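You operate a simulated robot arm through the tools that you are given. There is no shell and no other tool. Be economical: measure what you need, move in short steps, check, and stop when the job is done.

You are at the controls of a simulated two-armed robot. One attempt, no reset.

TASK
Set the left shutter to ORDER. Set the right shutter to ORDER. Put the tape roll on the right end of the blue trolley. Fetch the tape measure and set it on top of the teal cover. Shut the side drawer. Take the scrub brush and leave it on the top of the tool trolley. Pick up the square mirror with one hand, pass it to the other hand and put it on the right end of the store counter. Put the green carton on the right end of the blue trolley away on the low shelf of the tyre bench. Lift the tool box lid open. Any order will do. Set down upright: tape measure, green carton.

Only the result counts: the job must be done as asked and must still hold three seconds after the hand-in. Knocking over, shifting, dropping, spilling or breaking anything else fails it. A push-on lid holds only when it is set on centred and level and pressed home; a screw cap is set on level and turned clockwise until tight.

THE ROBOT
Two 7-joint arms with two-finger grippers on one trunk, on a base that drives. Base frame: it is fixed to the floor where the robot stands at the start and does not move with it; the origin is under the middle of the robot, x ahead of it, y to its left, z up. Readings come in mm, rad, newtons and seconds.
The left shoulder is at the start at [70, 139, 1080], the right one opposite. With the tool pointing down near the work surface each hand reaches from about 100 to 340 mm from the robot's upright axis, wherever it stands, measured 20 degrees to its own side. Places, roughly: green carton [-2000, -1750, 750]; left shutter [600, 0, 800]; low shelf of the tyre bench [-4300, 2200, 200]; right end of the blue trolley [-1800, -1700, 800]; right end of the store counter (38x20 cm) [680, -980, 900]; right shutter [600, -1300, 800]; scrub brush (9x7x8 cm) [800, -3800, 300]; side drawer [600, -2100, 800]; square mirror (5x12x20 cm) [-1300, -1800, 800]; tape measure [1000, -2250, 1250]; tape roll (6x6x4 cm) [900, -2000, 1000]; teal cover (10x6x4 cm) [-800, 2200, 900]; tool box lid [-2600, -2200, 500]; top of the tool trolley [-1700, -100, 900]. Payload 3.43 kg a hand.
The tool frame of a hand sits at the grasp point between the pads (the TCP): z along the fingers, y along the line on which they close. The tips reach 30 mm beyond it. The gripper opens to 104 mm. The gripper's body begins 57 mm behind the TCP.
Orientation is that of the tool frame in the base frame, as a unit quaternion [w, x, y, z]. With the fingers straight down and closing along the base's y, the tool's x points along the base's -x, its y along +y and its z along -z.

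THE INTERFACE
- The arms move only by the tool jog_arm. It takes "left_commands", "right_commands" or both (then of equal length, played together; a hand with none holds still); each is a list of rows, each a list of 7 numbers: the shift along the tool's x, y, z in units of 100 mm (1.0 is 100 mm), then the turn, a rotation vector about the tool's x, y, z in units of 120 degrees (1.0 is 120 degrees), then the gripper command, from -1 (shut) to 1 (fully open), values between in proportion. In form: [[tx, ty, tz, wx, wy, wz, hand], ...]. A call has 1 to 20 rows; each row is the pose to reach, as a shift and turn from the pose commanded when the call began, along the tool's axes at that moment. A call with a number of a shift or a turn outside -1 to 1 is refused whole. Rows are played at 5 a second. More than 50 mm and 0.15 rad between two rows, or a gripper value outside its range, and nothing of the call is played. Where a pose cannot be reached the arm comes as near as it can. A force on the tool above 40 N (or 10 N above the force at the start of the call, whichever is more), or a blocked arm, ends the call early, and 0.2 s more pass. Each finger travels about 45 mm/s and halts on what it meets, pressing with about 36 N; the grip force reading is that of the motor and also rises with nothing between the fingers. The clock runs only during rows and for 0.2 s after the last one: add rows that repeat a pose to give the fingers time. The reply holds the time, the measured pose of the TCP, the force on the tool along the base axes, the opening and the grip force, in the units named above and with some noise, with the torque about the TCP (base axes, N m) and any sound that the robot's microphone picked up.
- Cameras (640 x 400 px; columns grow to the right, rows downward): "scene" is now at [126.8, -2.9, 1288.4]; the picture's right is [-0.02, -1.00, 0.00], its down [-0.76, 0.01, -0.64] and it looks along [0.64, -0.01, -0.76] (base axes); focal length 250 px, centre (320, 200). "left" rides on the left gripper at [67, -18, -90] in its tool frame; the picture's right is [0.25, 0.97, 0.00], its down [-0.73, 0.19, -0.66] and it looks along [-0.64, 0.17, 0.75] (tool axes); focal length 218 px, centre (320, 200). "right" rides on the right gripper at [67, 18, -90] in its tool frame; the picture's right is [-0.25, 0.97, 0.00], its down [-0.73, -0.19, -0.66] and it looks along [-0.64, -0.17, 0.75] (tool axes); focal length 218 px, centre (320, 200).
- snapshot(camera): a new picture of that camera. It takes no simulated time.
- raise_lower(by): slides the trunk up (or, below 0, down) by that many mm; the arms and the scene camera ride with it, the base frame stays. It gives what a move gives, with no picture.
- roll_base(legs): drives the robot by 1 to 6 legs, each [ahead, left, turn to the left] in mm, mm and rad, along the robot's own axes; the way and the turn of a leg run together, so that a leg with both is an arc; at most 1500 mm and 3.142 rad a leg. The arms and the cameras ride along, it lands a little off, and it stops where it bumps. It gives what a move gives.
- turn_head(pan, tilt): turns the head with the scene camera to pan (to the left, within 1.501 rad either way) and tilt (down, from -0.506 to 1.204), counted from straight ahead of the robot. It gives what a move gives.
- locate(camera, pixels): for up to 12 pixels [column, row] of the newest picture of that camera ("zoom" is the newest enlarged one), the place [x, y, z] in the base frame of the surface seen there, good to about 2 mm. It takes no simulated time.
- enlarge(camera, box): a new picture of the part [left, top, right, bottom] of that camera's present view, enlarged. It takes no simulated time.
- finish_job(): hands the job in; it is judged then, once.

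Go step by step. Measure first, check grasps and placings, and put right what went wrong. The budget is 145 turns and 190 pictures, counting those below and the enlarged ones. Unless the task says otherwise, let go and move clear before handing in.

The tools are called after ">>>" by a JSON object that holds its "method" and its "body". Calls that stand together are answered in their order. jog_arm: Moves the arms, as the interface text tells. Its arguments: {"type":"object","properties":{"left_commands":{"type":"array","items":{"type":"array","items":{"type":"number"}}},"right_commands":{"type":"array","items":{"type":"array","items":{"type":"number"}}}},"required":[]} The other tools are called the same way: raise_lower (by) slides the trunk up or down; roll_base (legs) drives the base; turn_head (pan, tilt) turns the head that bears the scene camera; snapshot (camera) takes a picture; locate (camera, pixels) gives the place of the surface under pixels of a picture; enlarge (camera, box) takes an enlarged picture of a part of a camera's view; finish_job () hands the job in.

At the start:

```text
time: 0.0
left_tcp_pos: [436.0, 224.0, 982.1]
left_ee_rot: [0.0, 0.0, 1.0, 0.0]
left_contact_force: [-0.1, -0.5, 0.1]
left_wrist_torque: [0.01, 0.02, 0.0]
left_gripper_width: 104.0
left_gripper_force: 0.1
right_tcp_pos: [463.6, -220.4, 931.0]
right_ee_rot: [0.0, 0.0, 1.0, 0.0]
right_contact_force: [0.1, -0.6, -0.3]
right_wrist_torque: [-0.06, -0.04, 0.02]
right_gripper_width: 104.2
right_gripper_force: 0.1
trunk travel left (down, up): [-575.0, 365.0]
robot x, y, heading: [0.8, -1.1, -0.003]
head pan, tilt: [-0.017, 0.871]
```

scene: 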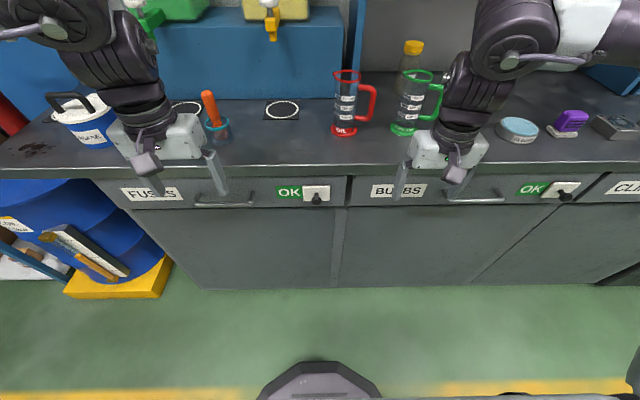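
right: 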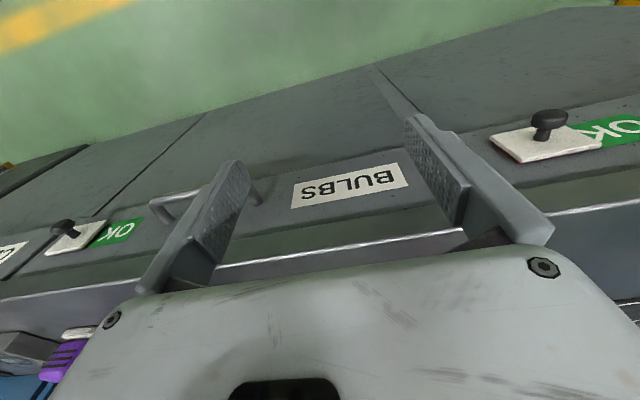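
left: 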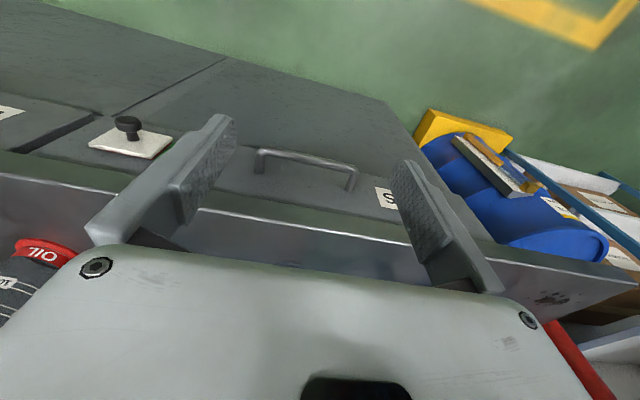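

The scene shows white slider plates with a knob at pixels (316,193) and (563,190), each next to a visible "OK". I'll zoom in on both and measure them.

>>> {"method": "enlarge", "body": {"camera": "scene", "box": [180, 160, 360, 230]}}

>>> {"method": "locate", "body": {"camera": "scene", "pixels": [[316, 199], [308, 190], [328, 190], [280, 192], [298, 192], [346, 192], [566, 197], [553, 188], [535, 190], [240, 203], [320, 170], [480, 200]]}}

>>> {"method": "enlarge", "body": {"camera": "scene", "box": [440, 90, 640, 230]}}

```text
3.56 times, centred on (270, 195) of scene
```

zoom: 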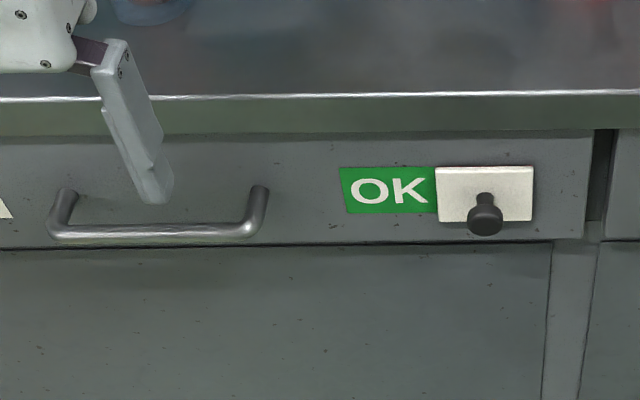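

```text
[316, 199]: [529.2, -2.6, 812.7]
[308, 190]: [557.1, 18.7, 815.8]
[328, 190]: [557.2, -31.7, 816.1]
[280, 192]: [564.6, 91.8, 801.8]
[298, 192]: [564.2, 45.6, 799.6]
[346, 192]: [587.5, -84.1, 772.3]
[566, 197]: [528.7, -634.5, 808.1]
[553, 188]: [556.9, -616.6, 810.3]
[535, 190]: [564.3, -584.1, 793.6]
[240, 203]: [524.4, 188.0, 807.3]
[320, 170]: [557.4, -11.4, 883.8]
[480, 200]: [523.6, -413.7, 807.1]
```

```text
2.86 times, centred on (540, 160) of scene
```

zoom: 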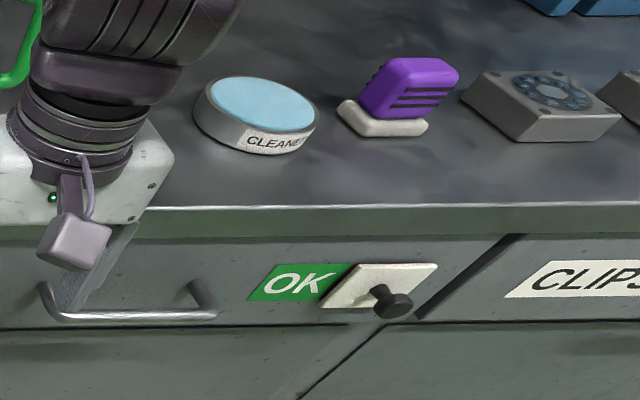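

The shutter at y≈0 is the left one. The one at y≈-634 isn't listed, because the right shutter is near y=-1300. I'll look right with the head before moving.

>>> {"method": "turn_head", "body": {"pan": -1.0, "tilt": 0.5}}

>>> {"method": "snapshot", "body": {"camera": "scene"}}

>>> {"method": "enlarge", "body": {"camera": "scene", "box": [200, 100, 440, 250]}}

```text
time: 1.2
left_tcp_pos: [436.5, 224.5, 982.0]
left_ee_rot: [-0.001, -0.001, 1.0, -0.001]
left_contact_force: [0.0, 0.8, -0.2]
left_wrist_torque: [0.05, 0.0, 0.03]
left_gripper_width: 104.1
left_gripper_force: 0.1
right_tcp_pos: [462.8, -220.8, 930.8]
right_ee_rot: [-0.001, 0.0, 1.0, -0.001]
right_contact_force: [0.2, 0.9, 0.3]
right_wrist_torque: [0.01, -0.04, 0.01]
right_gripper_width: 104.1
right_gripper_force: 0.0
trunk travel left (down, up): [-575.0, 365.0]
robot x, y, heading: [0.5, 1.1, -0.002]
head pan, tilt: [-1.0, 0.499]
```

```text
184 pictures are left
```

scene: 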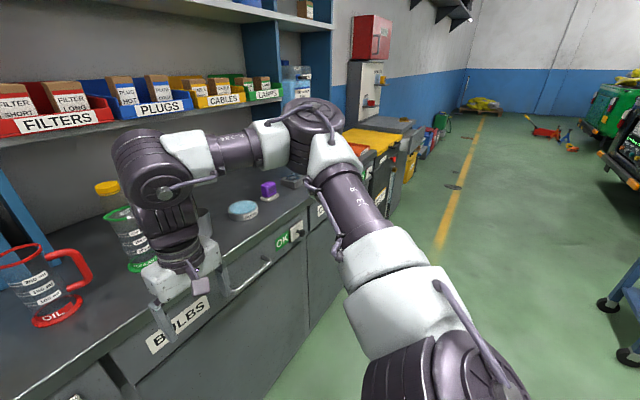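

```text
2.67 times, centred on (320, 175) of scene
```

zoom: 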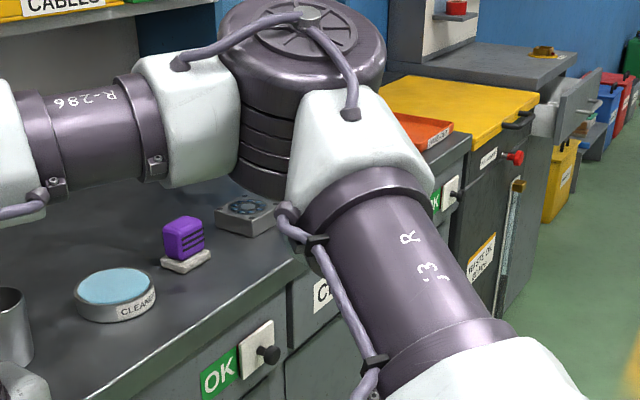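

The right shutter is on the "CLIPS" drawer, further along. I'll do the left shutter first: slide the base right so the left hand is in front of its knob, then lower the trunk.

>>> {"method": "roll_base", "body": {"legs": [[0, -228, 0]]}}

>>> {"method": "raise_lower", "body": {"by": -150}}

>>> {"method": "turn_head", "body": {"pan": 0.3, "tilt": 0.9}}

>>> {"method": "snapshot", "body": {"camera": "scene"}}

>>> {"method": "snapshot", "body": {"camera": "left"}}

```text
time: 3.0
left_tcp_pos: [437.1, -1.8, 982.3]
left_ee_rot: [0.0, 0.003, 1.0, 0.0]
left_contact_force: [-0.9, -0.1, 0.7]
left_wrist_torque: [-0.02, 0.01, -0.01]
left_gripper_width: 103.8
left_gripper_force: 0.1
right_tcp_pos: [460.6, -447.6, 931.1]
right_ee_rot: [0.0, 0.003, 1.0, 0.001]
right_contact_force: [-0.8, 0.5, 0.0]
right_wrist_torque: [0.0, 0.02, 0.0]
right_gripper_width: 104.1
right_gripper_force: 0.0
trunk travel left (down, up): [-575.0, 365.0]
robot x, y, heading: [-0.0, -221.8, -0.005]
head pan, tilt: [-1.0, 0.499]
```

```text
time: 4.7
left_tcp_pos: [436.6, -2.7, 832.3]
left_ee_rot: [0.0, 0.002, 1.0, 0.0]
left_contact_force: [0.9, 0.0, -0.7]
left_wrist_torque: [-0.02, 0.0, -0.01]
left_gripper_width: 104.3
left_gripper_force: 0.2
right_tcp_pos: [460.5, -446.6, 781.1]
right_ee_rot: [0.0, 0.002, 1.0, -0.001]
right_contact_force: [0.4, 0.5, -0.2]
right_wrist_torque: [-0.01, 0.01, 0.01]
right_gripper_width: 103.9
right_gripper_force: 0.1
trunk travel left (down, up): [-425.0, 515.0]
robot x, y, heading: [-2.9, -219.6, -0.003]
head pan, tilt: [-1.0, 0.499]
```

```text
time: 6.2
left_tcp_pos: [437.4, -1.8, 831.5]
left_ee_rot: [-0.001, 0.002, 1.0, 0.001]
left_contact_force: [-0.2, -0.9, -0.8]
left_wrist_torque: [-0.02, 0.0, 0.0]
left_gripper_width: 104.1
left_gripper_force: 0.1
right_tcp_pos: [460.8, -447.7, 781.3]
right_ee_rot: [-0.001, 0.003, 1.0, 0.0]
right_contact_force: [0.4, -0.1, 0.5]
right_wrist_torque: [-0.01, 0.01, -0.02]
right_gripper_width: 104.2
right_gripper_force: 0.0
trunk travel left (down, up): [-425.0, 515.0]
robot x, y, heading: [1.2, -224.2, -0.006]
head pan, tilt: [0.3, 0.901]
```

```text
182 pictures are left
```

scene: 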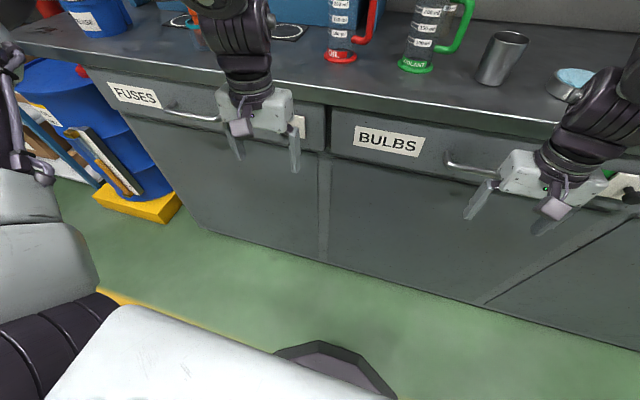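

```text
181 pictures are left
```

left: 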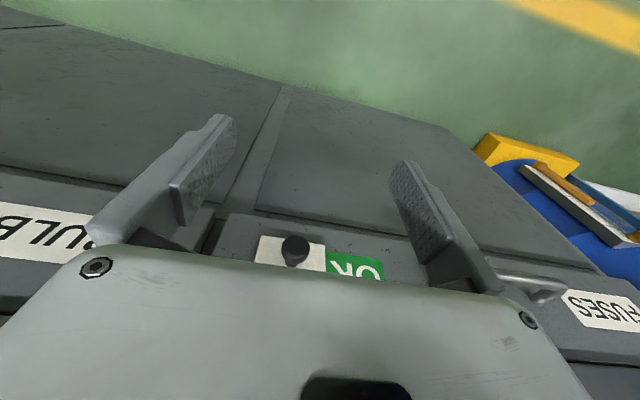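

The left hand is in front of the knob. I'll reach forward 88 mm around it, narrow the fingers, and then push left.

>>> {"method": "jog_arm", "body": {"left_commands": [[-0.3, 0, 0, 0, 0, 0, 1], [-0.6, 0, 0, 0, 0, 0, 1], [-0.9, 0, 0, 0, 0, 0, 1], [-0.9, 0, 0, 0, 0, 0, -0.2], [-0.9, 0, 0, 0, 0, 0, -0.2], [-0.9, 0, 0, 0, 0, 0, -0.2], [-0.9, 0.2, 0, 0, 0, 0, -0.2], [-0.9, 0.4, 0, 0, 0, 0, -0.2], [-0.9, 0.6, 0, 0, 0, 0, -0.2], [-0.9, 0.7, 0, 0, 0, 0, -0.2], [-0.9, 0.8, 0, 0, 0, 0, -0.2], [-0.9, 0.9, 0, 0, 0, 0, -0.2]]}}

>>> {"method": "snapshot", "body": {"camera": "left"}}

>>> {"method": "enlarge", "body": {"camera": "scene", "box": [200, 60, 360, 180]}}

```text
time: 7.0
left_tcp_pos: [512.7, -2.2, 832.5]
left_ee_rot: [-0.011, 0.002, 1.0, 0.002]
left_contact_force: [-21.6, -4.8, 8.1]
left_wrist_torque: [0.48, -1.77, 0.14]
left_gripper_width: 104.2
left_gripper_force: 0.0
right_tcp_pos: [460.4, -448.1, 781.6]
right_ee_rot: [0.0, 0.003, 1.0, 0.0]
right_contact_force: [1.5, 0.4, -0.9]
right_wrist_torque: [-0.01, 0.05, 0.01]
right_gripper_width: 104.1
right_gripper_force: 0.1
trunk travel left (down, up): [-425.0, 515.0]
robot x, y, heading: [2.0, -222.3, -0.004]
head pan, tilt: [0.3, 0.901]
stopped in row 3 (left hand): the force on the tool passed its limit at 79 N (the readings are from after the stop); the commanded pose is now the measured one
```

```text
180 pictures are left
```

left: 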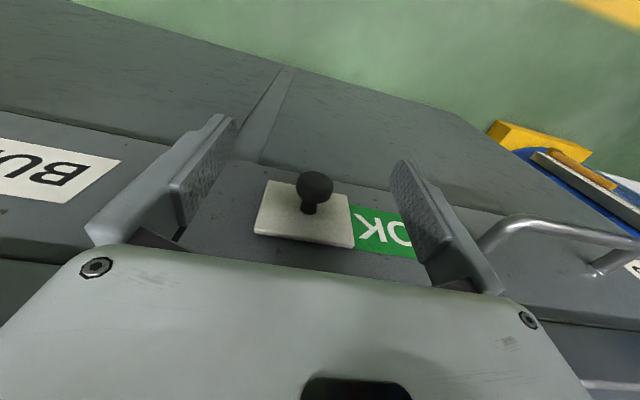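

```text
3.33 times, centred on (280, 120) of scene
```

zoom: 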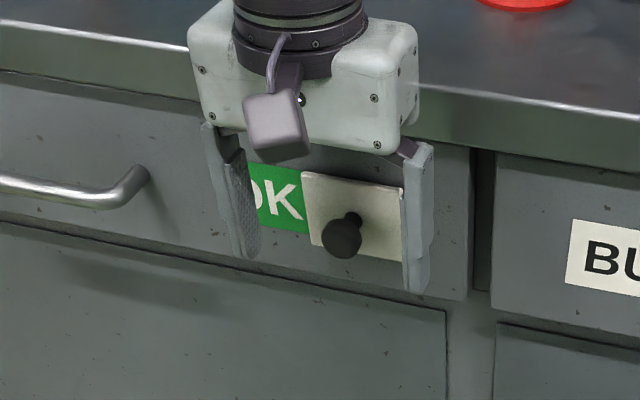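

The call stopped at x=513 on a contact about 80 mm above the TCP, which means the gripper body hit the counter edge. The knob at zoom (341,238) may already lie between the fingers, so I'll measure it.

>>> {"method": "locate", "body": {"camera": "zoom", "pixels": [[341, 240], [341, 225], [355, 215], [325, 235], [360, 240], [418, 285], [240, 250], [380, 210], [460, 90], [500, 85], [250, 180], [303, 190]]}}

```text
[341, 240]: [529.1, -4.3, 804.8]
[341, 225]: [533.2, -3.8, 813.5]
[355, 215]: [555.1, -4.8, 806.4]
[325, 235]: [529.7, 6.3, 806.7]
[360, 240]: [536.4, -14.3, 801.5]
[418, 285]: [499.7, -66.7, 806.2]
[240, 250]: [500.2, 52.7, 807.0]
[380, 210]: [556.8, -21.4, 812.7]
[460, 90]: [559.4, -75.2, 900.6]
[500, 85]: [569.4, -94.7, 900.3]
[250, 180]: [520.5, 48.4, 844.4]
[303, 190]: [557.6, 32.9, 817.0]
```

The knob spans x 528–540 at z≈804 and the fingers only reach x=522. I'll back off, tilt the fingers 45° forward, and push from there.

>>> {"method": "jog_arm", "body": {"left_commands": [[0.4, 0, 0, 0, 0, 0, 1], [0.6, 0, 0, 0, -0.065, 0, 1], [0.6, 0, 0, 0, -0.13, 0, 1], [0.6, 0, 0, 0, -0.195, 0, 1], [0.6, 0, 0, 0, -0.26, 0, 1], [0.6, 0, 0, 0, -0.32, 0, 1], [0.6, 0, 0.1, 0, -0.375, 0, 1], [0.3, 0, 0.15, 0, -0.375, 0, 1], [0.1, 0, 0.15, 0, -0.375, 0, 0.2], [-0.08, 0, 0.15, 0, -0.375, 0, -0.2], [-0.08, 0, 0.15, 0, -0.375, 0, -0.2], [-0.08, 0.1, 0.15, 0, -0.375, 0, -0.2], [-0.08, 0.25, 0.15, 0, -0.375, 0, -0.2], [-0.08, 0.4, 0.15, 0, -0.375, 0, -0.2], [-0.08, 0.5, 0.15, 0, -0.375, 0, -0.2], [-0.08, 0.6, 0.15, 0, -0.375, 0, -0.2], [-0.08, 0.7, 0.15, 0, -0.375, 0, -0.2], [-0.08, 0.8, 0.15, 0, -0.375, 0, -0.2], [-0.08, 0.9, 0.15, 0, -0.375, 0, -0.2]]}}

>>> {"method": "snapshot", "body": {"camera": "left"}}

>>> {"method": "enlarge", "body": {"camera": "scene", "box": [160, 60, 360, 185]}}

```text
time: 11.0
left_tcp_pos: [521.9, 83.6, 817.3]
left_ee_rot: [0.373, 0.006, 0.928, -0.001]
left_contact_force: [-4.4, -18.3, -2.5]
left_wrist_torque: [-0.24, 0.16, -0.46]
left_gripper_width: 51.5
left_gripper_force: 8.8
left hand out of reach, approached as far as the arm can: row 4, 5, 6, 7, 8, 9, 10, 11, 12
right_tcp_pos: [460.8, -449.4, 779.1]
right_ee_rot: [0.0, 0.003, 1.0, 0.0]
right_contact_force: [0.7, 0.4, -0.7]
right_wrist_torque: [0.02, 0.01, 0.04]
right_gripper_width: 103.8
right_gripper_force: 0.1
trunk travel left (down, up): [-425.0, 515.0]
robot x, y, heading: [-0.6, -223.4, -0.007]
head pan, tilt: [0.3, 0.901]
```

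```text
178 pictures are left
```

left: 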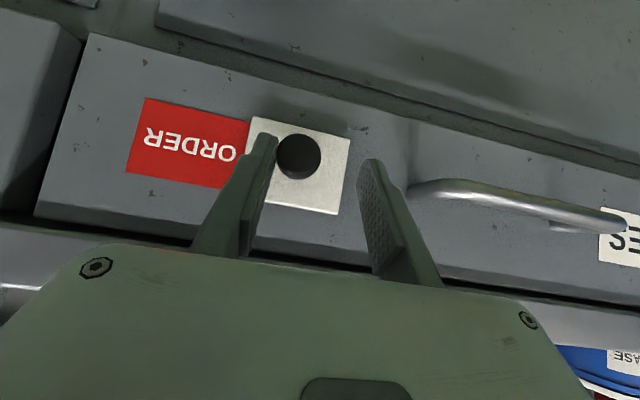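

```text
3.20 times, centred on (260, 122) of scene
```

zoom: 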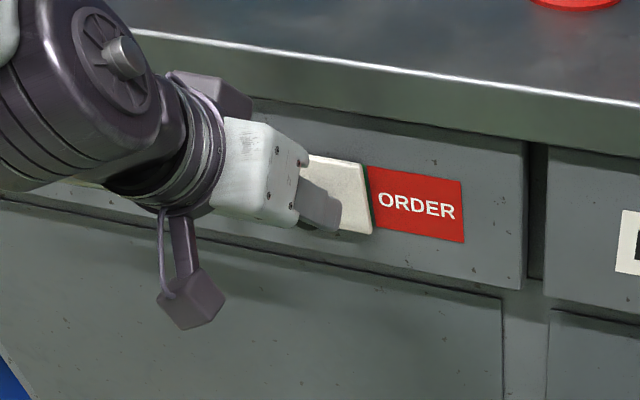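

ORDER is now showing and the reading suggests it hit its stop. I'll retract the hand and drive to the right shutter, then look.

>>> {"method": "jog_arm", "body": {"left_commands": [[0, -0.05, 0, 0, 0, 0, 0], [0, -0.05, -0.4, 0, 0, 0, 0.5], [0, -0.3, -0.8, 0, 0, 0, 0.5], [0, -0.7, -0.8, 0, 0, 0, 0.5], [0, -0.9, -0.8, 0, 0, 0, 0.5]]}}

>>> {"method": "roll_base", "body": {"legs": [[-150, 0, 0], [0, -1280, 0]]}}

>>> {"method": "turn_head", "body": {"pan": 0.0, "tilt": 0.6}}

>>> {"method": "snapshot", "body": {"camera": "scene"}}

```text
time: 12.2
left_tcp_pos: [466.9, 52.5, 874.5]
left_ee_rot: [0.372, 0.008, 0.928, -0.001]
left_contact_force: [0.3, 0.3, -0.1]
left_wrist_torque: [0.0, 0.0, -0.01]
left_gripper_width: 77.9
left_gripper_force: 0.1
left hand out of reach, approached as far as the arm can: row 4, 5
right_tcp_pos: [460.6, -447.4, 781.2]
right_ee_rot: [-0.001, 0.002, 1.0, 0.0]
right_contact_force: [1.1, 0.2, 0.6]
right_wrist_torque: [0.01, -0.01, 0.02]
right_gripper_width: 104.2
right_gripper_force: 0.1
trunk travel left (down, up): [-425.0, 515.0]
robot x, y, heading: [2.0, -223.2, -0.005]
head pan, tilt: [0.3, 0.901]
```

```text
time: 19.6
left_tcp_pos: [302.9, -1244.3, 875.0]
left_ee_rot: [0.372, 0.015, 0.928, -0.003]
left_contact_force: [-0.5, 0.1, 0.5]
left_wrist_torque: [-0.02, 0.0, 0.0]
left_gripper_width: 77.9
left_gripper_force: 0.2
right_tcp_pos: [289.8, -1743.6, 780.7]
right_ee_rot: [-0.001, 0.012, 1.0, 0.0]
right_contact_force: [0.8, -0.6, -0.7]
right_wrist_torque: [-0.02, 0.0, 0.01]
right_gripper_width: 104.0
right_gripper_force: 0.1
trunk travel left (down, up): [-425.0, 515.0]
robot x, y, heading: [-167.9, -1510.5, -0.022]
head pan, tilt: [0.3, 0.901]
```

```text
time: 20.4
left_tcp_pos: [303.1, -1245.7, 875.5]
left_ee_rot: [0.372, 0.016, 0.928, -0.004]
left_contact_force: [0.4, 0.4, -0.3]
left_wrist_torque: [0.03, -0.01, -0.03]
left_gripper_width: 78.1
left_gripper_force: 0.1
right_tcp_pos: [289.5, -1744.0, 781.2]
right_ee_rot: [-0.001, 0.011, 1.0, 0.0]
right_contact_force: [-0.9, 0.4, 0.0]
right_wrist_torque: [0.0, 0.02, -0.03]
right_gripper_width: 104.2
right_gripper_force: 0.2
trunk travel left (down, up): [-425.0, 515.0]
robot x, y, heading: [-169.2, -1513.4, -0.025]
head pan, tilt: [0.0, 0.6]
```

```text
176 pictures are left
```

scene: 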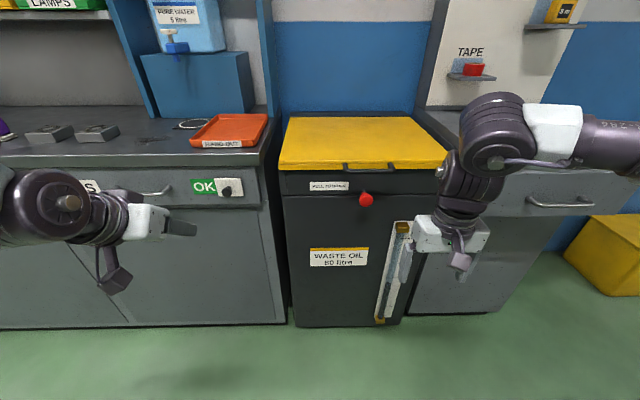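

The right shutter is at (226,187), still showing OK. The open side drawer is at (560,195), the TAPE shelf with a red roll at (473,70), and the yellow tape measure at (562,10). I'll measure all of them.

>>> {"method": "locate", "body": {"camera": "scene", "pixels": [[226, 193], [238, 187], [203, 187], [473, 70], [472, 77], [562, 12], [555, 28], [560, 205], [520, 188], [620, 188], [260, 160], [230, 130]]}}

>>> {"method": "enlarge", "body": {"camera": "scene", "box": [420, 0, 640, 137]}}

>>> {"method": "enlarge", "body": {"camera": "scene", "box": [440, 110, 640, 235]}}

```text
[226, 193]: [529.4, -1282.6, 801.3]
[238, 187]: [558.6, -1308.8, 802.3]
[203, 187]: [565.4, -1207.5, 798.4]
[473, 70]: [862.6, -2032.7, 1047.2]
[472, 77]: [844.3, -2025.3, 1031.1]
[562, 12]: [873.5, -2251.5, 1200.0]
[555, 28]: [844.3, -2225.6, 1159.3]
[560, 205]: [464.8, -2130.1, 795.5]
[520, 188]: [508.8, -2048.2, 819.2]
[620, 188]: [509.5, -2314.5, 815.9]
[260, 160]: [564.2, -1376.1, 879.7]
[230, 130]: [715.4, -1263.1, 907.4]
```

```text
2.91 times, centred on (530, 68) of scene
```

zoom: 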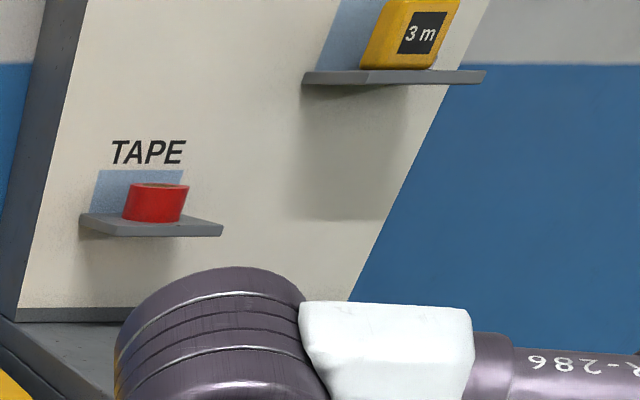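

```text
3.20 times, centred on (540, 172) of scene
```

zoom: 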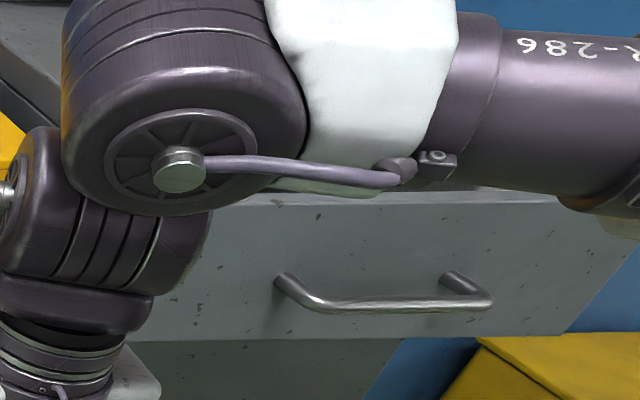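

I'll drive forward 165 mm and correct the heading, to get the same stance relative to this knob as I had at the first shutter.

>>> {"method": "roll_base", "body": {"legs": [[0, 10, 0.022], [165, 0, 0]]}}

>>> {"method": "snapshot", "body": {"camera": "left"}}

```text
time: 22.2
left_tcp_pos: [461.3, -1224.3, 874.6]
left_ee_rot: [0.372, 0.005, 0.928, 0.001]
left_contact_force: [0.6, 0.7, -0.2]
left_wrist_torque: [-0.04, 0.01, 0.0]
left_gripper_width: 78.0
left_gripper_force: 0.1
right_tcp_pos: [458.9, -1722.8, 780.8]
right_ee_rot: [0.0, 0.0, 1.0, -0.001]
right_contact_force: [-0.2, -0.2, 0.3]
right_wrist_torque: [0.0, 0.01, 0.02]
right_gripper_width: 104.2
right_gripper_force: 0.1
trunk travel left (down, up): [-425.0, 515.0]
robot x, y, heading: [-1.1, -1505.6, -0.0]
head pan, tilt: [0.0, 0.6]
```

```text
173 pictures are left
```

left: 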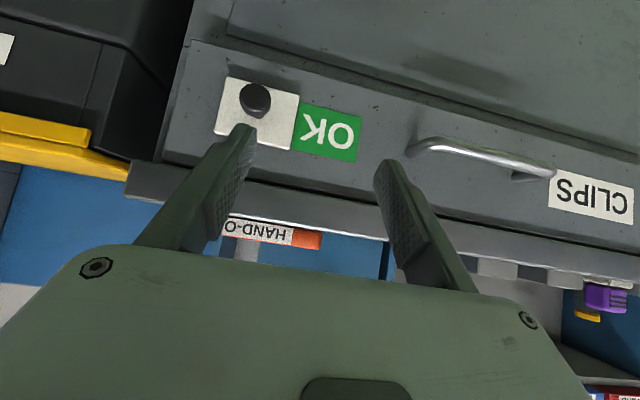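

The knob is at (255,98) in the left view. I'll shift the hand right to line up, go in along the fingers, and push left.

>>> {"method": "jog_arm", "body": {"left_commands": [[0, -0.3, 0, 0, 0, 0, 0.2], [0, -0.59, 0, 0, 0, 0, 0], [0, -0.59, 0.4, 0, 0, 0, 0], [0, -0.59, 0.8, 0, 0, 0, -0.1], [0, -0.59, 0.84, 0, 0, 0, -0.2], [0, -0.59, 0.84, 0, 0, 0, -0.2], [0, -0.45, 0.84, 0, 0, 0, -0.2], [0, -0.3, 0.84, 0, 0, 0, -0.2], [0, -0.2, 0.84, 0, 0, 0, -0.2], [0, -0.1, 0.84, 0, 0, 0, -0.2], [0, 0, 0.84, 0, 0, 0, -0.2], [0, 0.1, 0.84, 0, 0, 0, -0.2], [0, 0.2, 0.84, 0, 0, 0, -0.2], [0, 0.3, 0.84, 0, 0, 0, -0.2]]}}

>>> {"method": "snapshot", "body": {"camera": "left"}}

```text
time: 25.2
left_tcp_pos: [520.0, -1197.5, 814.0]
left_ee_rot: [0.371, 0.008, 0.928, 0.0]
left_contact_force: [-6.5, -12.9, 0.0]
left_wrist_torque: [-0.17, 0.01, -0.38]
left_gripper_width: 48.1
left_gripper_force: 5.5
left hand out of reach, approached as far as the arm can: row 1, 2, 3, 4, 5, 6
right_tcp_pos: [458.6, -1725.2, 781.0]
right_ee_rot: [0.001, 0.0, 1.0, 0.001]
right_contact_force: [-0.1, 0.3, -0.3]
right_wrist_torque: [-0.01, 0.0, -0.01]
right_gripper_width: 103.8
right_gripper_force: 0.1
trunk travel left (down, up): [-425.0, 515.0]
robot x, y, heading: [-7.7, -1505.6, 0.003]
head pan, tilt: [0.0, 0.6]
```

```text
172 pictures are left
```

left: 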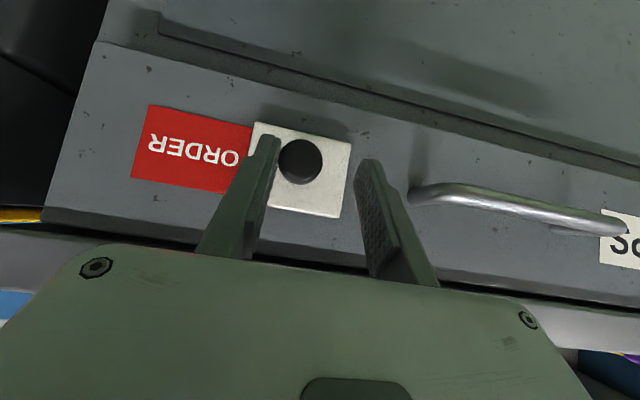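

ORDER is showing on the right shutter too. I'll nudge it against its stop, retract, back off, and drive right so the right hand faces the open side drawer.

>>> {"method": "jog_arm", "body": {"left_commands": [[0, 0.06, 0, 0, 0, 0, -0.2], [0, 0.1, 0, 0, 0, 0, -0.2], [0, 0, 0, 0, 0, 0, 0], [0, -0.05, -0.4, 0, 0, 0, 0.5], [0, -0.05, -0.8, 0, 0, 0, 0.5]]}}

>>> {"method": "roll_base", "body": {"legs": [[-150, 0, 0], [0, -420, 0]]}}

>>> {"method": "jog_arm", "body": {"right_commands": [[0.3, 0, -0.3, 0, 0, 0, 0.5], [0.3, 0, -0.6, 0, -0.06, 0, 0], [0.3, 0, -0.7, 0, -0.125, 0, -0.5], [0.3, 0, -0.7, 0, -0.19, 0, -1], [0.3, 0, -0.7, 0, -0.25, 0, -1], [0.3, 0, -0.7, 0, -0.31, 0, -1], [0.3, 0, -0.7, 0, -0.375, 0, -1], [0.3, 0, -0.7, 0, -0.375, 0, -1]]}}

>>> {"method": "turn_head", "body": {"pan": -0.3, "tilt": 0.6}}

>>> {"method": "snapshot", "body": {"camera": "scene"}}

>>> {"method": "snapshot", "body": {"camera": "right"}}

```text
time: 26.4
left_tcp_pos: [463.0, -1197.6, 872.1]
left_ee_rot: [0.372, 0.005, 0.928, 0.0]
left_contact_force: [-0.4, 0.5, -0.4]
left_wrist_torque: [0.01, 0.02, -0.02]
left_gripper_width: 78.2
left_gripper_force: 0.0
right_tcp_pos: [458.9, -1722.8, 781.8]
right_ee_rot: [0.0, 0.001, 1.0, -0.001]
right_contact_force: [-0.3, 0.1, 0.4]
right_wrist_torque: [0.02, -0.03, 0.0]
right_gripper_width: 103.8
right_gripper_force: 0.0
trunk travel left (down, up): [-425.0, 515.0]
robot x, y, heading: [-7.6, -1503.5, -0.003]
head pan, tilt: [0.0, 0.6]
```

```text
time: 30.0
left_tcp_pos: [311.7, -1631.7, 871.5]
left_ee_rot: [0.372, 0.007, 0.928, 0.0]
left_contact_force: [0.4, -0.1, 0.3]
left_wrist_torque: [0.01, 0.01, 0.0]
left_gripper_width: 78.1
left_gripper_force: 0.1
right_tcp_pos: [306.4, -2156.7, 780.2]
right_ee_rot: [-0.001, 0.001, 1.0, 0.0]
right_contact_force: [0.4, -1.0, -0.8]
right_wrist_torque: [0.01, 0.0, 0.02]
right_gripper_width: 103.9
right_gripper_force: 0.1
trunk travel left (down, up): [-425.0, 515.0]
robot x, y, heading: [-160.1, -1932.4, -0.004]
head pan, tilt: [0.0, 0.6]
```

```text
time: 31.8
left_tcp_pos: [312.4, -1632.9, 872.6]
left_ee_rot: [0.372, 0.007, 0.928, 0.001]
left_contact_force: [-0.3, -0.3, 0.0]
left_wrist_torque: [0.03, 0.0, 0.02]
left_gripper_width: 77.9
left_gripper_force: 0.0
right_tcp_pos: [295.5, -2129.9, 867.0]
right_ee_rot: [0.301, -0.093, 0.948, 0.045]
right_contact_force: [-0.4, -1.3, -0.1]
right_wrist_torque: [0.07, 0.01, 0.03]
right_gripper_width: 0.0
right_gripper_force: 35.1
right hand out of reach, approached as far as the arm can: row 3, 4, 5, 6, 7, 8
trunk travel left (down, up): [-425.0, 515.0]
robot x, y, heading: [-158.1, -1934.0, -0.002]
head pan, tilt: [0.0, 0.6]
```

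```text
time: 32.6
left_tcp_pos: [311.2, -1629.6, 870.8]
left_ee_rot: [0.372, 0.006, 0.928, 0.0]
left_contact_force: [1.5, -0.1, 0.5]
left_wrist_torque: [0.02, -0.02, 0.03]
left_gripper_width: 77.8
left_gripper_force: 0.2
right_tcp_pos: [295.0, -2128.4, 868.7]
right_ee_rot: [0.3, -0.094, 0.948, 0.043]
right_contact_force: [-0.8, 0.4, 0.4]
right_wrist_torque: [0.01, 0.02, 0.0]
right_gripper_width: 0.2
right_gripper_force: 35.2
trunk travel left (down, up): [-425.0, 515.0]
robot x, y, heading: [-156.5, -1934.1, -0.003]
head pan, tilt: [-0.3, 0.6]
```

```text
171 pictures are left
```

scene: 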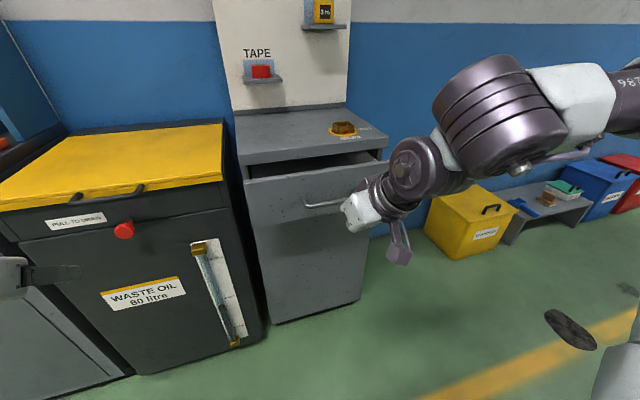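

```text
170 pictures are left
```

right: 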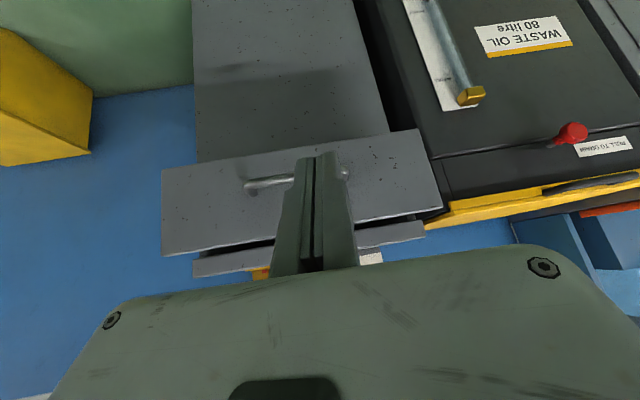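

The side drawer's front runs from about (246,182) to (388,163), and a small brown object sits on top of the cabinet at (343,128). I'll measure the drawer, cabinet and shelves.

>>> {"method": "locate", "body": {"camera": "scene", "pixels": [[250, 190], [384, 168], [320, 195], [325, 204], [275, 205], [240, 160], [300, 150], [343, 128], [261, 70], [258, 83], [323, 12], [312, 28]]}}

>>> {"method": "locate", "body": {"camera": "right", "pixels": [[300, 170], [280, 182], [230, 175], [230, 230], [390, 190], [405, 150], [230, 240], [390, 225]]}}

```text
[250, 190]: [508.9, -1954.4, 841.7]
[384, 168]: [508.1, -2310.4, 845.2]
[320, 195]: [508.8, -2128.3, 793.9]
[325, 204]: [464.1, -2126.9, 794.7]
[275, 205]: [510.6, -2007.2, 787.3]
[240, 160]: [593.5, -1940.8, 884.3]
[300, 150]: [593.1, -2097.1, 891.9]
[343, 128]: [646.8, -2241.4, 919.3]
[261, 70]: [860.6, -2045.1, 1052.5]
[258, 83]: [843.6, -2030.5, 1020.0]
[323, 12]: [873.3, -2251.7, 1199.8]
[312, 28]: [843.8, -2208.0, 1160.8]
```

```text
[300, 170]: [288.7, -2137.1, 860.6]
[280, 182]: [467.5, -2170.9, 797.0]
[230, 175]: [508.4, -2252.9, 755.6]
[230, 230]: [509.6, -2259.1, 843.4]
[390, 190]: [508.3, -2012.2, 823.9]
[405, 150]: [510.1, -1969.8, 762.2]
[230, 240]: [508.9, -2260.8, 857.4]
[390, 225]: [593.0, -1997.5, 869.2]
```

The drawer front is at x≈509, spanning z 755–858, with the handle bar at z≈795. I'll lower the closed right fingers to z≈824, drive up, and push the panel above the handle.

>>> {"method": "roll_base", "body": {"legs": [[150, 0, 0]]}}

>>> {"method": "jog_arm", "body": {"right_commands": [[0.115, 0, 0.163, 0, 0, 0, -1], [-0.09, -0.05, 0.3, 0, 0, 0, -1], [-0.29, -0.1, 0.44, 0, 0, 0, -1], [-0.4, -0.13, 0.53, 0, 0, 0, -1], [-0.5, -0.15, 0.6, 0, 0, 0, -1], [-0.6, -0.18, 0.67, 0, 0, 0, -1], [-0.7, -0.2, 0.74, 0, 0, 0, -1], [-0.8, -0.22, 0.81, 0, 0, 0, -1], [-0.9, -0.24, 0.88, 0, 0, 0, -1]]}}

>>> {"method": "snapshot", "body": {"camera": "scene"}}

```text
time: 34.0
left_tcp_pos: [460.3, -1631.3, 870.5]
left_ee_rot: [0.372, 0.007, 0.928, 0.0]
left_contact_force: [0.4, 0.6, 0.7]
left_wrist_torque: [-0.02, 0.03, 0.01]
left_gripper_width: 77.9
left_gripper_force: 0.1
right_tcp_pos: [444.4, -2129.4, 869.1]
right_ee_rot: [0.3, -0.094, 0.948, 0.044]
right_contact_force: [1.0, 0.1, -0.2]
right_wrist_torque: [0.02, -0.01, 0.01]
right_gripper_width: 0.1
right_gripper_force: 34.4
trunk travel left (down, up): [-425.0, 515.0]
robot x, y, heading: [-11.1, -1934.3, 0.0]
head pan, tilt: [-0.3, 0.6]
```

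```text
time: 36.0
left_tcp_pos: [459.9, -1631.3, 872.7]
left_ee_rot: [0.371, 0.006, 0.928, 0.0]
left_contact_force: [0.9, -0.4, 0.6]
left_wrist_torque: [0.03, 0.02, -0.02]
left_gripper_width: 77.9
left_gripper_force: 0.1
right_tcp_pos: [571.3, -2127.1, 847.8]
right_ee_rot: [0.3, -0.094, 0.948, 0.043]
right_contact_force: [-0.1, 0.1, -0.7]
right_wrist_torque: [0.01, -0.02, 0.03]
right_gripper_width: 0.0
right_gripper_force: 34.4
trunk travel left (down, up): [-425.0, 515.0]
robot x, y, heading: [-6.2, -1931.1, 0.002]
head pan, tilt: [-0.3, 0.6]
```

```text
169 pictures are left
```

scene: 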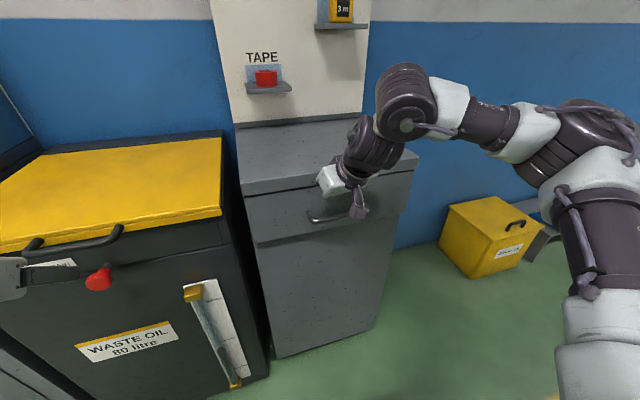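

The drawer has nearly closed with no end force yet. I'll keep pushing until I feel the stop.

>>> {"method": "jog_arm", "body": {"right_commands": [[-0.08, -0.02, 0.056, 0, 0, 0, -1], [-0.16, -0.04, 0.112, 0, 0, 0, -1], [-0.24, -0.06, 0.168, 0, 0, 0, -1], [-0.32, -0.08, 0.224, 0, 0, 0, -1]]}}

>>> {"method": "enlarge", "body": {"camera": "scene", "box": [230, 110, 430, 235]}}

```text
time: 36.6
left_tcp_pos: [454.6, -1633.3, 874.4]
left_ee_rot: [0.375, 0.007, 0.927, 0.0]
left_contact_force: [0.4, -0.2, 0.4]
left_wrist_torque: [0.04, -0.03, -0.01]
left_gripper_width: 77.9
left_gripper_force: 0.0
right_tcp_pos: [578.0, -2127.0, 849.3]
right_ee_rot: [0.295, -0.097, 0.95, 0.043]
right_contact_force: [-26.8, -1.4, 11.0]
right_wrist_torque: [-0.11, 0.03, -0.13]
right_gripper_width: 0.2
right_gripper_force: 34.7
trunk travel left (down, up): [-425.0, 515.0]
robot x, y, heading: [-9.7, -1936.0, -0.003]
head pan, tilt: [-0.3, 0.6]
stopped in row 2 (right hand): the force on the tool passed its limit at 52 N (the readings are from after the stop); the commanded pose is now the measured one
```

```text
3.20 times, centred on (330, 172) of scene
```

zoom: 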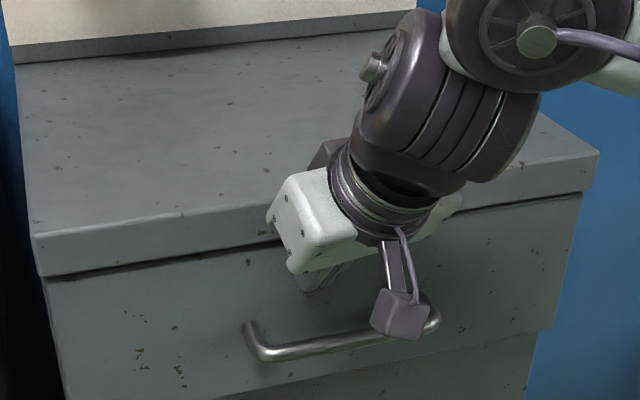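

The drawer is shut: it stopped firmly with the front flush. Next I'll back off, raise the trunk, and turn both hands so the fingers point straight ahead for the shelf grasps.

>>> {"method": "roll_base", "body": {"legs": [[-400, 0, 0]]}}

>>> {"method": "raise_lower", "body": {"by": 200}}

>>> {"method": "jog_arm", "body": {"right_commands": [[-0.27, -0.07, 0.19, 0, 0, 0, 0], [-0.54, -0.13, 0.37, 0.014, -0.066, 0.005, 0.5], [-0.8, -0.2, 0.56, 0.028, -0.132, 0.011, 1], [-0.8, -0.2, 0.56, 0.042, -0.198, 0.016, 1], [-0.8, -0.2, 0.56, 0.056, -0.263, 0.022, 1], [-0.8, -0.2, 0.56, 0.07, -0.329, 0.027, 1], [-0.8, -0.2, 0.56, 0.084, -0.395, 0.033, 1], [-0.8, -0.2, 0.56, 0.098, -0.461, 0.038, 1], [-0.8, -0.2, 0.56, 0.098, -0.461, 0.038, 1]], "left_commands": [[-0.24, 0, 0.23, 0, 0, 0, 0.5], [-0.48, 0, 0.46, -0.001, -0.065, 0, 1], [-0.72, 0, 0.69, -0.002, -0.13, 0, 1], [-0.72, 0, 0.69, -0.002, -0.195, -0.002, 1], [-0.72, 0, 0.69, -0.003, -0.26, -0.003, 1], [-0.72, 0, 0.69, -0.003, -0.325, -0.003, 1], [-0.72, 0, 0.69, -0.004, -0.387, -0.004, 1], [-0.72, 0, 0.69, -0.004, -0.387, -0.004, 1], [-0.72, 0, 0.69, -0.004, -0.387, -0.004, 1]]}}

>>> {"method": "turn_head", "body": {"pan": -0.1, "tilt": 0.4}}

>>> {"method": "snapshot", "body": {"camera": "scene"}}

```text
time: 39.1
left_tcp_pos: [52.7, -1631.5, 872.3]
left_ee_rot: [0.372, 0.008, 0.928, 0.0]
left_contact_force: [-0.3, -0.4, -0.3]
left_wrist_torque: [0.02, -0.03, 0.01]
left_gripper_width: 78.1
left_gripper_force: 0.1
right_tcp_pos: [175.7, -2127.3, 844.4]
right_ee_rot: [0.294, -0.095, 0.95, 0.042]
right_contact_force: [-0.7, -0.5, 0.6]
right_wrist_torque: [0.04, 0.04, 0.01]
right_gripper_width: 0.3
right_gripper_force: 34.6
trunk travel left (down, up): [-425.0, 515.0]
robot x, y, heading: [-417.8, -1929.8, 0.002]
head pan, tilt: [-0.3, 0.6]
```

```text
time: 41.3
left_tcp_pos: [51.8, -1631.3, 1071.1]
left_ee_rot: [0.372, 0.007, 0.928, 0.0]
left_contact_force: [-0.4, -0.3, -0.3]
left_wrist_torque: [-0.01, 0.01, -0.01]
left_gripper_width: 77.9
left_gripper_force: 0.0
right_tcp_pos: [175.1, -2127.0, 1044.0]
right_ee_rot: [0.294, -0.096, 0.95, 0.044]
right_contact_force: [-0.6, 0.2, -0.9]
right_wrist_torque: [-0.01, -0.01, -0.04]
right_gripper_width: 0.1
right_gripper_force: 34.6
trunk travel left (down, up): [-625.0, 315.0]
robot x, y, heading: [-420.1, -1934.2, -0.008]
head pan, tilt: [-0.3, 0.6]
```

```text
time: 43.3
left_tcp_pos: [150.3, -1633.0, 1071.4]
left_ee_rot: [0.707, 0.002, 0.707, -0.002]
left_contact_force: [-0.4, 0.4, 0.2]
left_wrist_torque: [-0.01, -0.01, -0.01]
left_gripper_width: 104.1
left_gripper_force: 0.0
right_tcp_pos: [272.7, -2126.0, 1042.7]
right_ee_rot: [0.707, 0.0, 0.707, 0.0]
right_contact_force: [0.3, 0.8, -0.2]
right_wrist_torque: [-0.04, 0.03, -0.01]
right_gripper_width: 103.9
right_gripper_force: 0.1
trunk travel left (down, up): [-625.0, 315.0]
robot x, y, heading: [-418.7, -1930.1, -0.003]
head pan, tilt: [-0.3, 0.6]
```

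```text
time: 44.0
left_tcp_pos: [151.6, -1633.0, 1069.7]
left_ee_rot: [0.708, 0.002, 0.706, -0.001]
left_contact_force: [0.5, -0.4, 0.2]
left_wrist_torque: [0.0, 0.0, -0.01]
left_gripper_width: 103.8
left_gripper_force: 0.0
right_tcp_pos: [273.3, -2126.0, 1042.2]
right_ee_rot: [0.707, 0.001, 0.708, 0.0]
right_contact_force: [-0.4, -0.5, 0.4]
right_wrist_torque: [0.01, -0.02, 0.0]
right_gripper_width: 103.9
right_gripper_force: 0.1
trunk travel left (down, up): [-625.0, 315.0]
robot x, y, heading: [-414.0, -1935.0, -0.009]
head pan, tilt: [-0.099, 0.4]
```

```text
167 pictures are left
```

scene: 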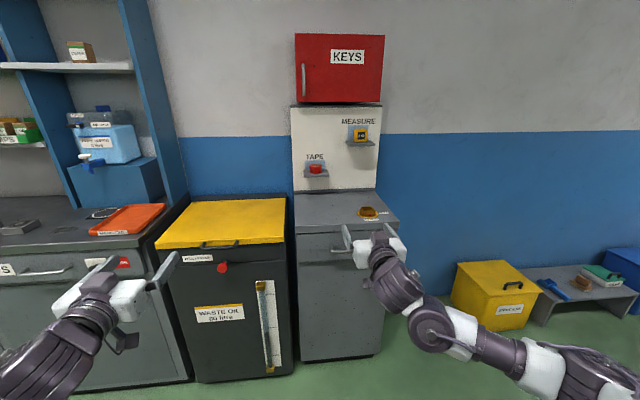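

The drawer is shut and the object on top (368,213) is still in place. Both hands now point forward, so I'll measure the roll and tape measure up close.

>>> {"method": "enlarge", "body": {"camera": "scene", "box": [290, 110, 386, 185]}}

>>> {"method": "locate", "body": {"camera": "zoom", "pixels": [[150, 395], [170, 395], [190, 395], [170, 370], [165, 430], [230, 430], [110, 430], [250, 385], [470, 140], [420, 170], [510, 170], [470, 215]]}}

```text
5.33 times, centred on (338, 148) of scene
```

zoom: 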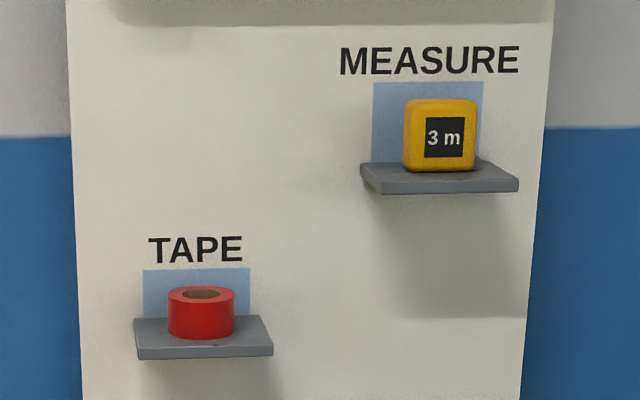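

```text
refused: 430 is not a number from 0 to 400
```

>>> {"method": "locate", "body": {"camera": "zoom", "pixels": [[171, 315], [202, 315], [232, 315], [202, 288], [202, 300], [202, 350], [250, 335], [406, 140], [474, 140], [440, 102], [440, 178], [440, 185]]}}

>>> {"method": "locate", "body": {"camera": "scene", "pixels": [[310, 220], [340, 175], [300, 140]]}}

```text
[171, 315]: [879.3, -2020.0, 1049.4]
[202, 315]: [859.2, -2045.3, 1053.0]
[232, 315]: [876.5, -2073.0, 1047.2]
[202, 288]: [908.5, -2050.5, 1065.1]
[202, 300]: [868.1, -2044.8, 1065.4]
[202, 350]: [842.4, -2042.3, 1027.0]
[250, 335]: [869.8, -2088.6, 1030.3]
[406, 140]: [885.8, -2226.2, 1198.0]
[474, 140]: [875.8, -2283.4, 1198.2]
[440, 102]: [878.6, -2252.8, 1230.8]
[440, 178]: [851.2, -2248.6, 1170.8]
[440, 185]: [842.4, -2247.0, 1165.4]
```

```text
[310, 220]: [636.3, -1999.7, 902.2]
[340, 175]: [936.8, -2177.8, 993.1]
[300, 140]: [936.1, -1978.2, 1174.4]
```

The roll is centred at (887,-2046) and spans z 1031–1065. The tape measure front is at x≈873, y -2226 to -2284, z 1171–1231. I'll bring the right hand level with the measure and stop short to check.

>>> {"method": "raise_lower", "body": {"by": 158}}

>>> {"method": "roll_base", "body": {"legs": [[0, -128, 0.007], [500, 0, 0]]}}

>>> {"method": "snapshot", "body": {"camera": "right"}}

>>> {"method": "snapshot", "body": {"camera": "scene"}}

```text
time: 45.8
left_tcp_pos: [152.6, -1632.5, 1227.6]
left_ee_rot: [0.708, 0.002, 0.706, -0.001]
left_contact_force: [-0.1, 0.2, -0.6]
left_wrist_torque: [-0.01, 0.01, 0.01]
left_gripper_width: 104.2
left_gripper_force: 0.1
right_tcp_pos: [275.3, -2125.9, 1201.4]
right_ee_rot: [0.706, 0.002, 0.709, 0.0]
right_contact_force: [1.4, 0.7, 0.0]
right_wrist_torque: [0.0, -0.01, 0.01]
right_gripper_width: 104.0
right_gripper_force: 0.1
trunk travel left (down, up): [-783.0, 157.0]
robot x, y, heading: [-417.2, -1929.4, -0.007]
head pan, tilt: [-0.099, 0.4]
```

```text
time: 49.6
left_tcp_pos: [644.0, -1754.1, 1228.8]
left_ee_rot: [0.708, -0.001, 0.707, 0.001]
left_contact_force: [0.0, -0.2, -0.6]
left_wrist_torque: [0.01, -0.01, -0.01]
left_gripper_width: 104.0
left_gripper_force: 0.1
right_tcp_pos: [771.0, -2247.0, 1202.0]
right_ee_rot: [0.707, -0.002, 0.707, 0.003]
right_contact_force: [-0.7, -0.5, 0.2]
right_wrist_torque: [-0.01, -0.01, -0.02]
right_gripper_width: 104.1
right_gripper_force: 0.0
trunk travel left (down, up): [-783.0, 157.0]
robot x, y, heading: [76.9, -2057.2, 0.011]
head pan, tilt: [-0.099, 0.4]
```

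```text
165 pictures are left
```

right: 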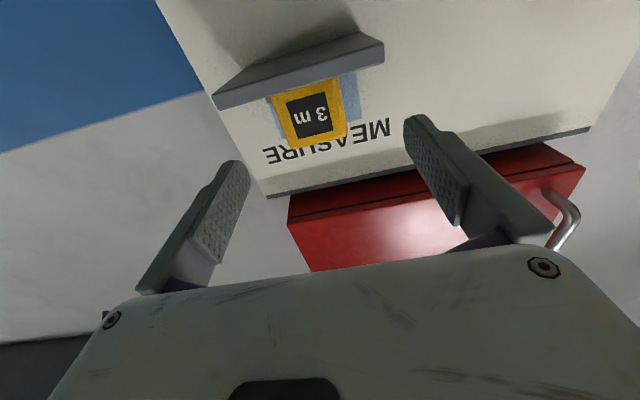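

```text
164 pictures are left
```

scene: 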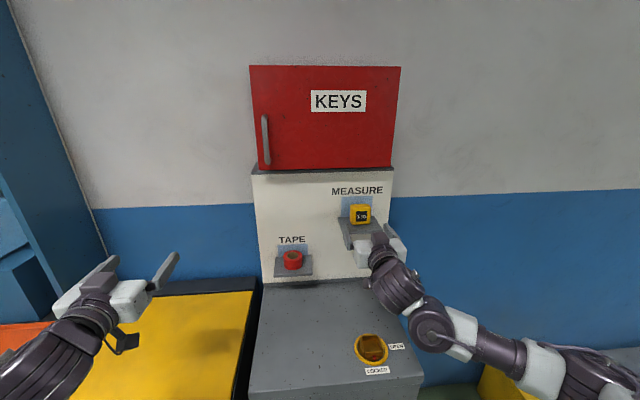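

The measure is aligned between the fingers, at (312,110) in the right view. I'll go in 100 mm, close, then lift 25 mm.

>>> {"method": "jog_arm", "body": {"right_commands": [[0, -0.04, 0.35, 0, 0, 0, 1], [0, -0.07, 0.7, 0, 0, 0, 1], [0, -0.07, 1, 0, 0, 0, 1], [0, -0.07, 1, 0, 0, 0, 0], [0, -0.07, 1, 0, 0, 0, -1], [0, -0.07, 1, 0, 0, 0, -1], [0, -0.07, 1, 0, 0, 0, -1], [0, -0.07, 1, 0, 0, 0, -1], [-0.12, -0.07, 1, 0, 0, 0, -1], [-0.25, -0.07, 1, 0, 0, 0, -1]]}}

>>> {"method": "snapshot", "body": {"camera": "right"}}

```text
time: 51.8
left_tcp_pos: [645.8, -1754.1, 1227.6]
left_ee_rot: [0.708, -0.001, 0.706, 0.002]
left_contact_force: [-0.2, 0.6, 0.6]
left_wrist_torque: [0.0, 0.01, 0.0]
left_gripper_width: 104.1
left_gripper_force: 0.1
right_tcp_pos: [871.5, -2253.5, 1226.9]
right_ee_rot: [0.706, -0.003, 0.708, 0.003]
right_contact_force: [-0.6, 0.3, -1.5]
right_wrist_torque: [0.03, 0.02, 0.0]
right_gripper_width: 59.0
right_gripper_force: 36.3
trunk travel left (down, up): [-783.0, 157.0]
robot x, y, heading: [78.5, -2062.1, 0.005]
head pan, tilt: [-0.099, 0.4]
```

```text
163 pictures are left
```

right: 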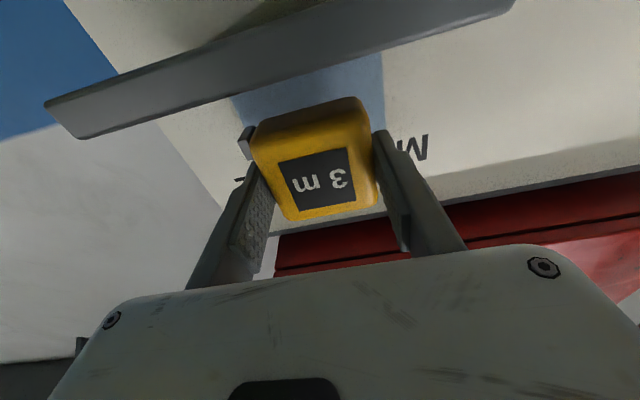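

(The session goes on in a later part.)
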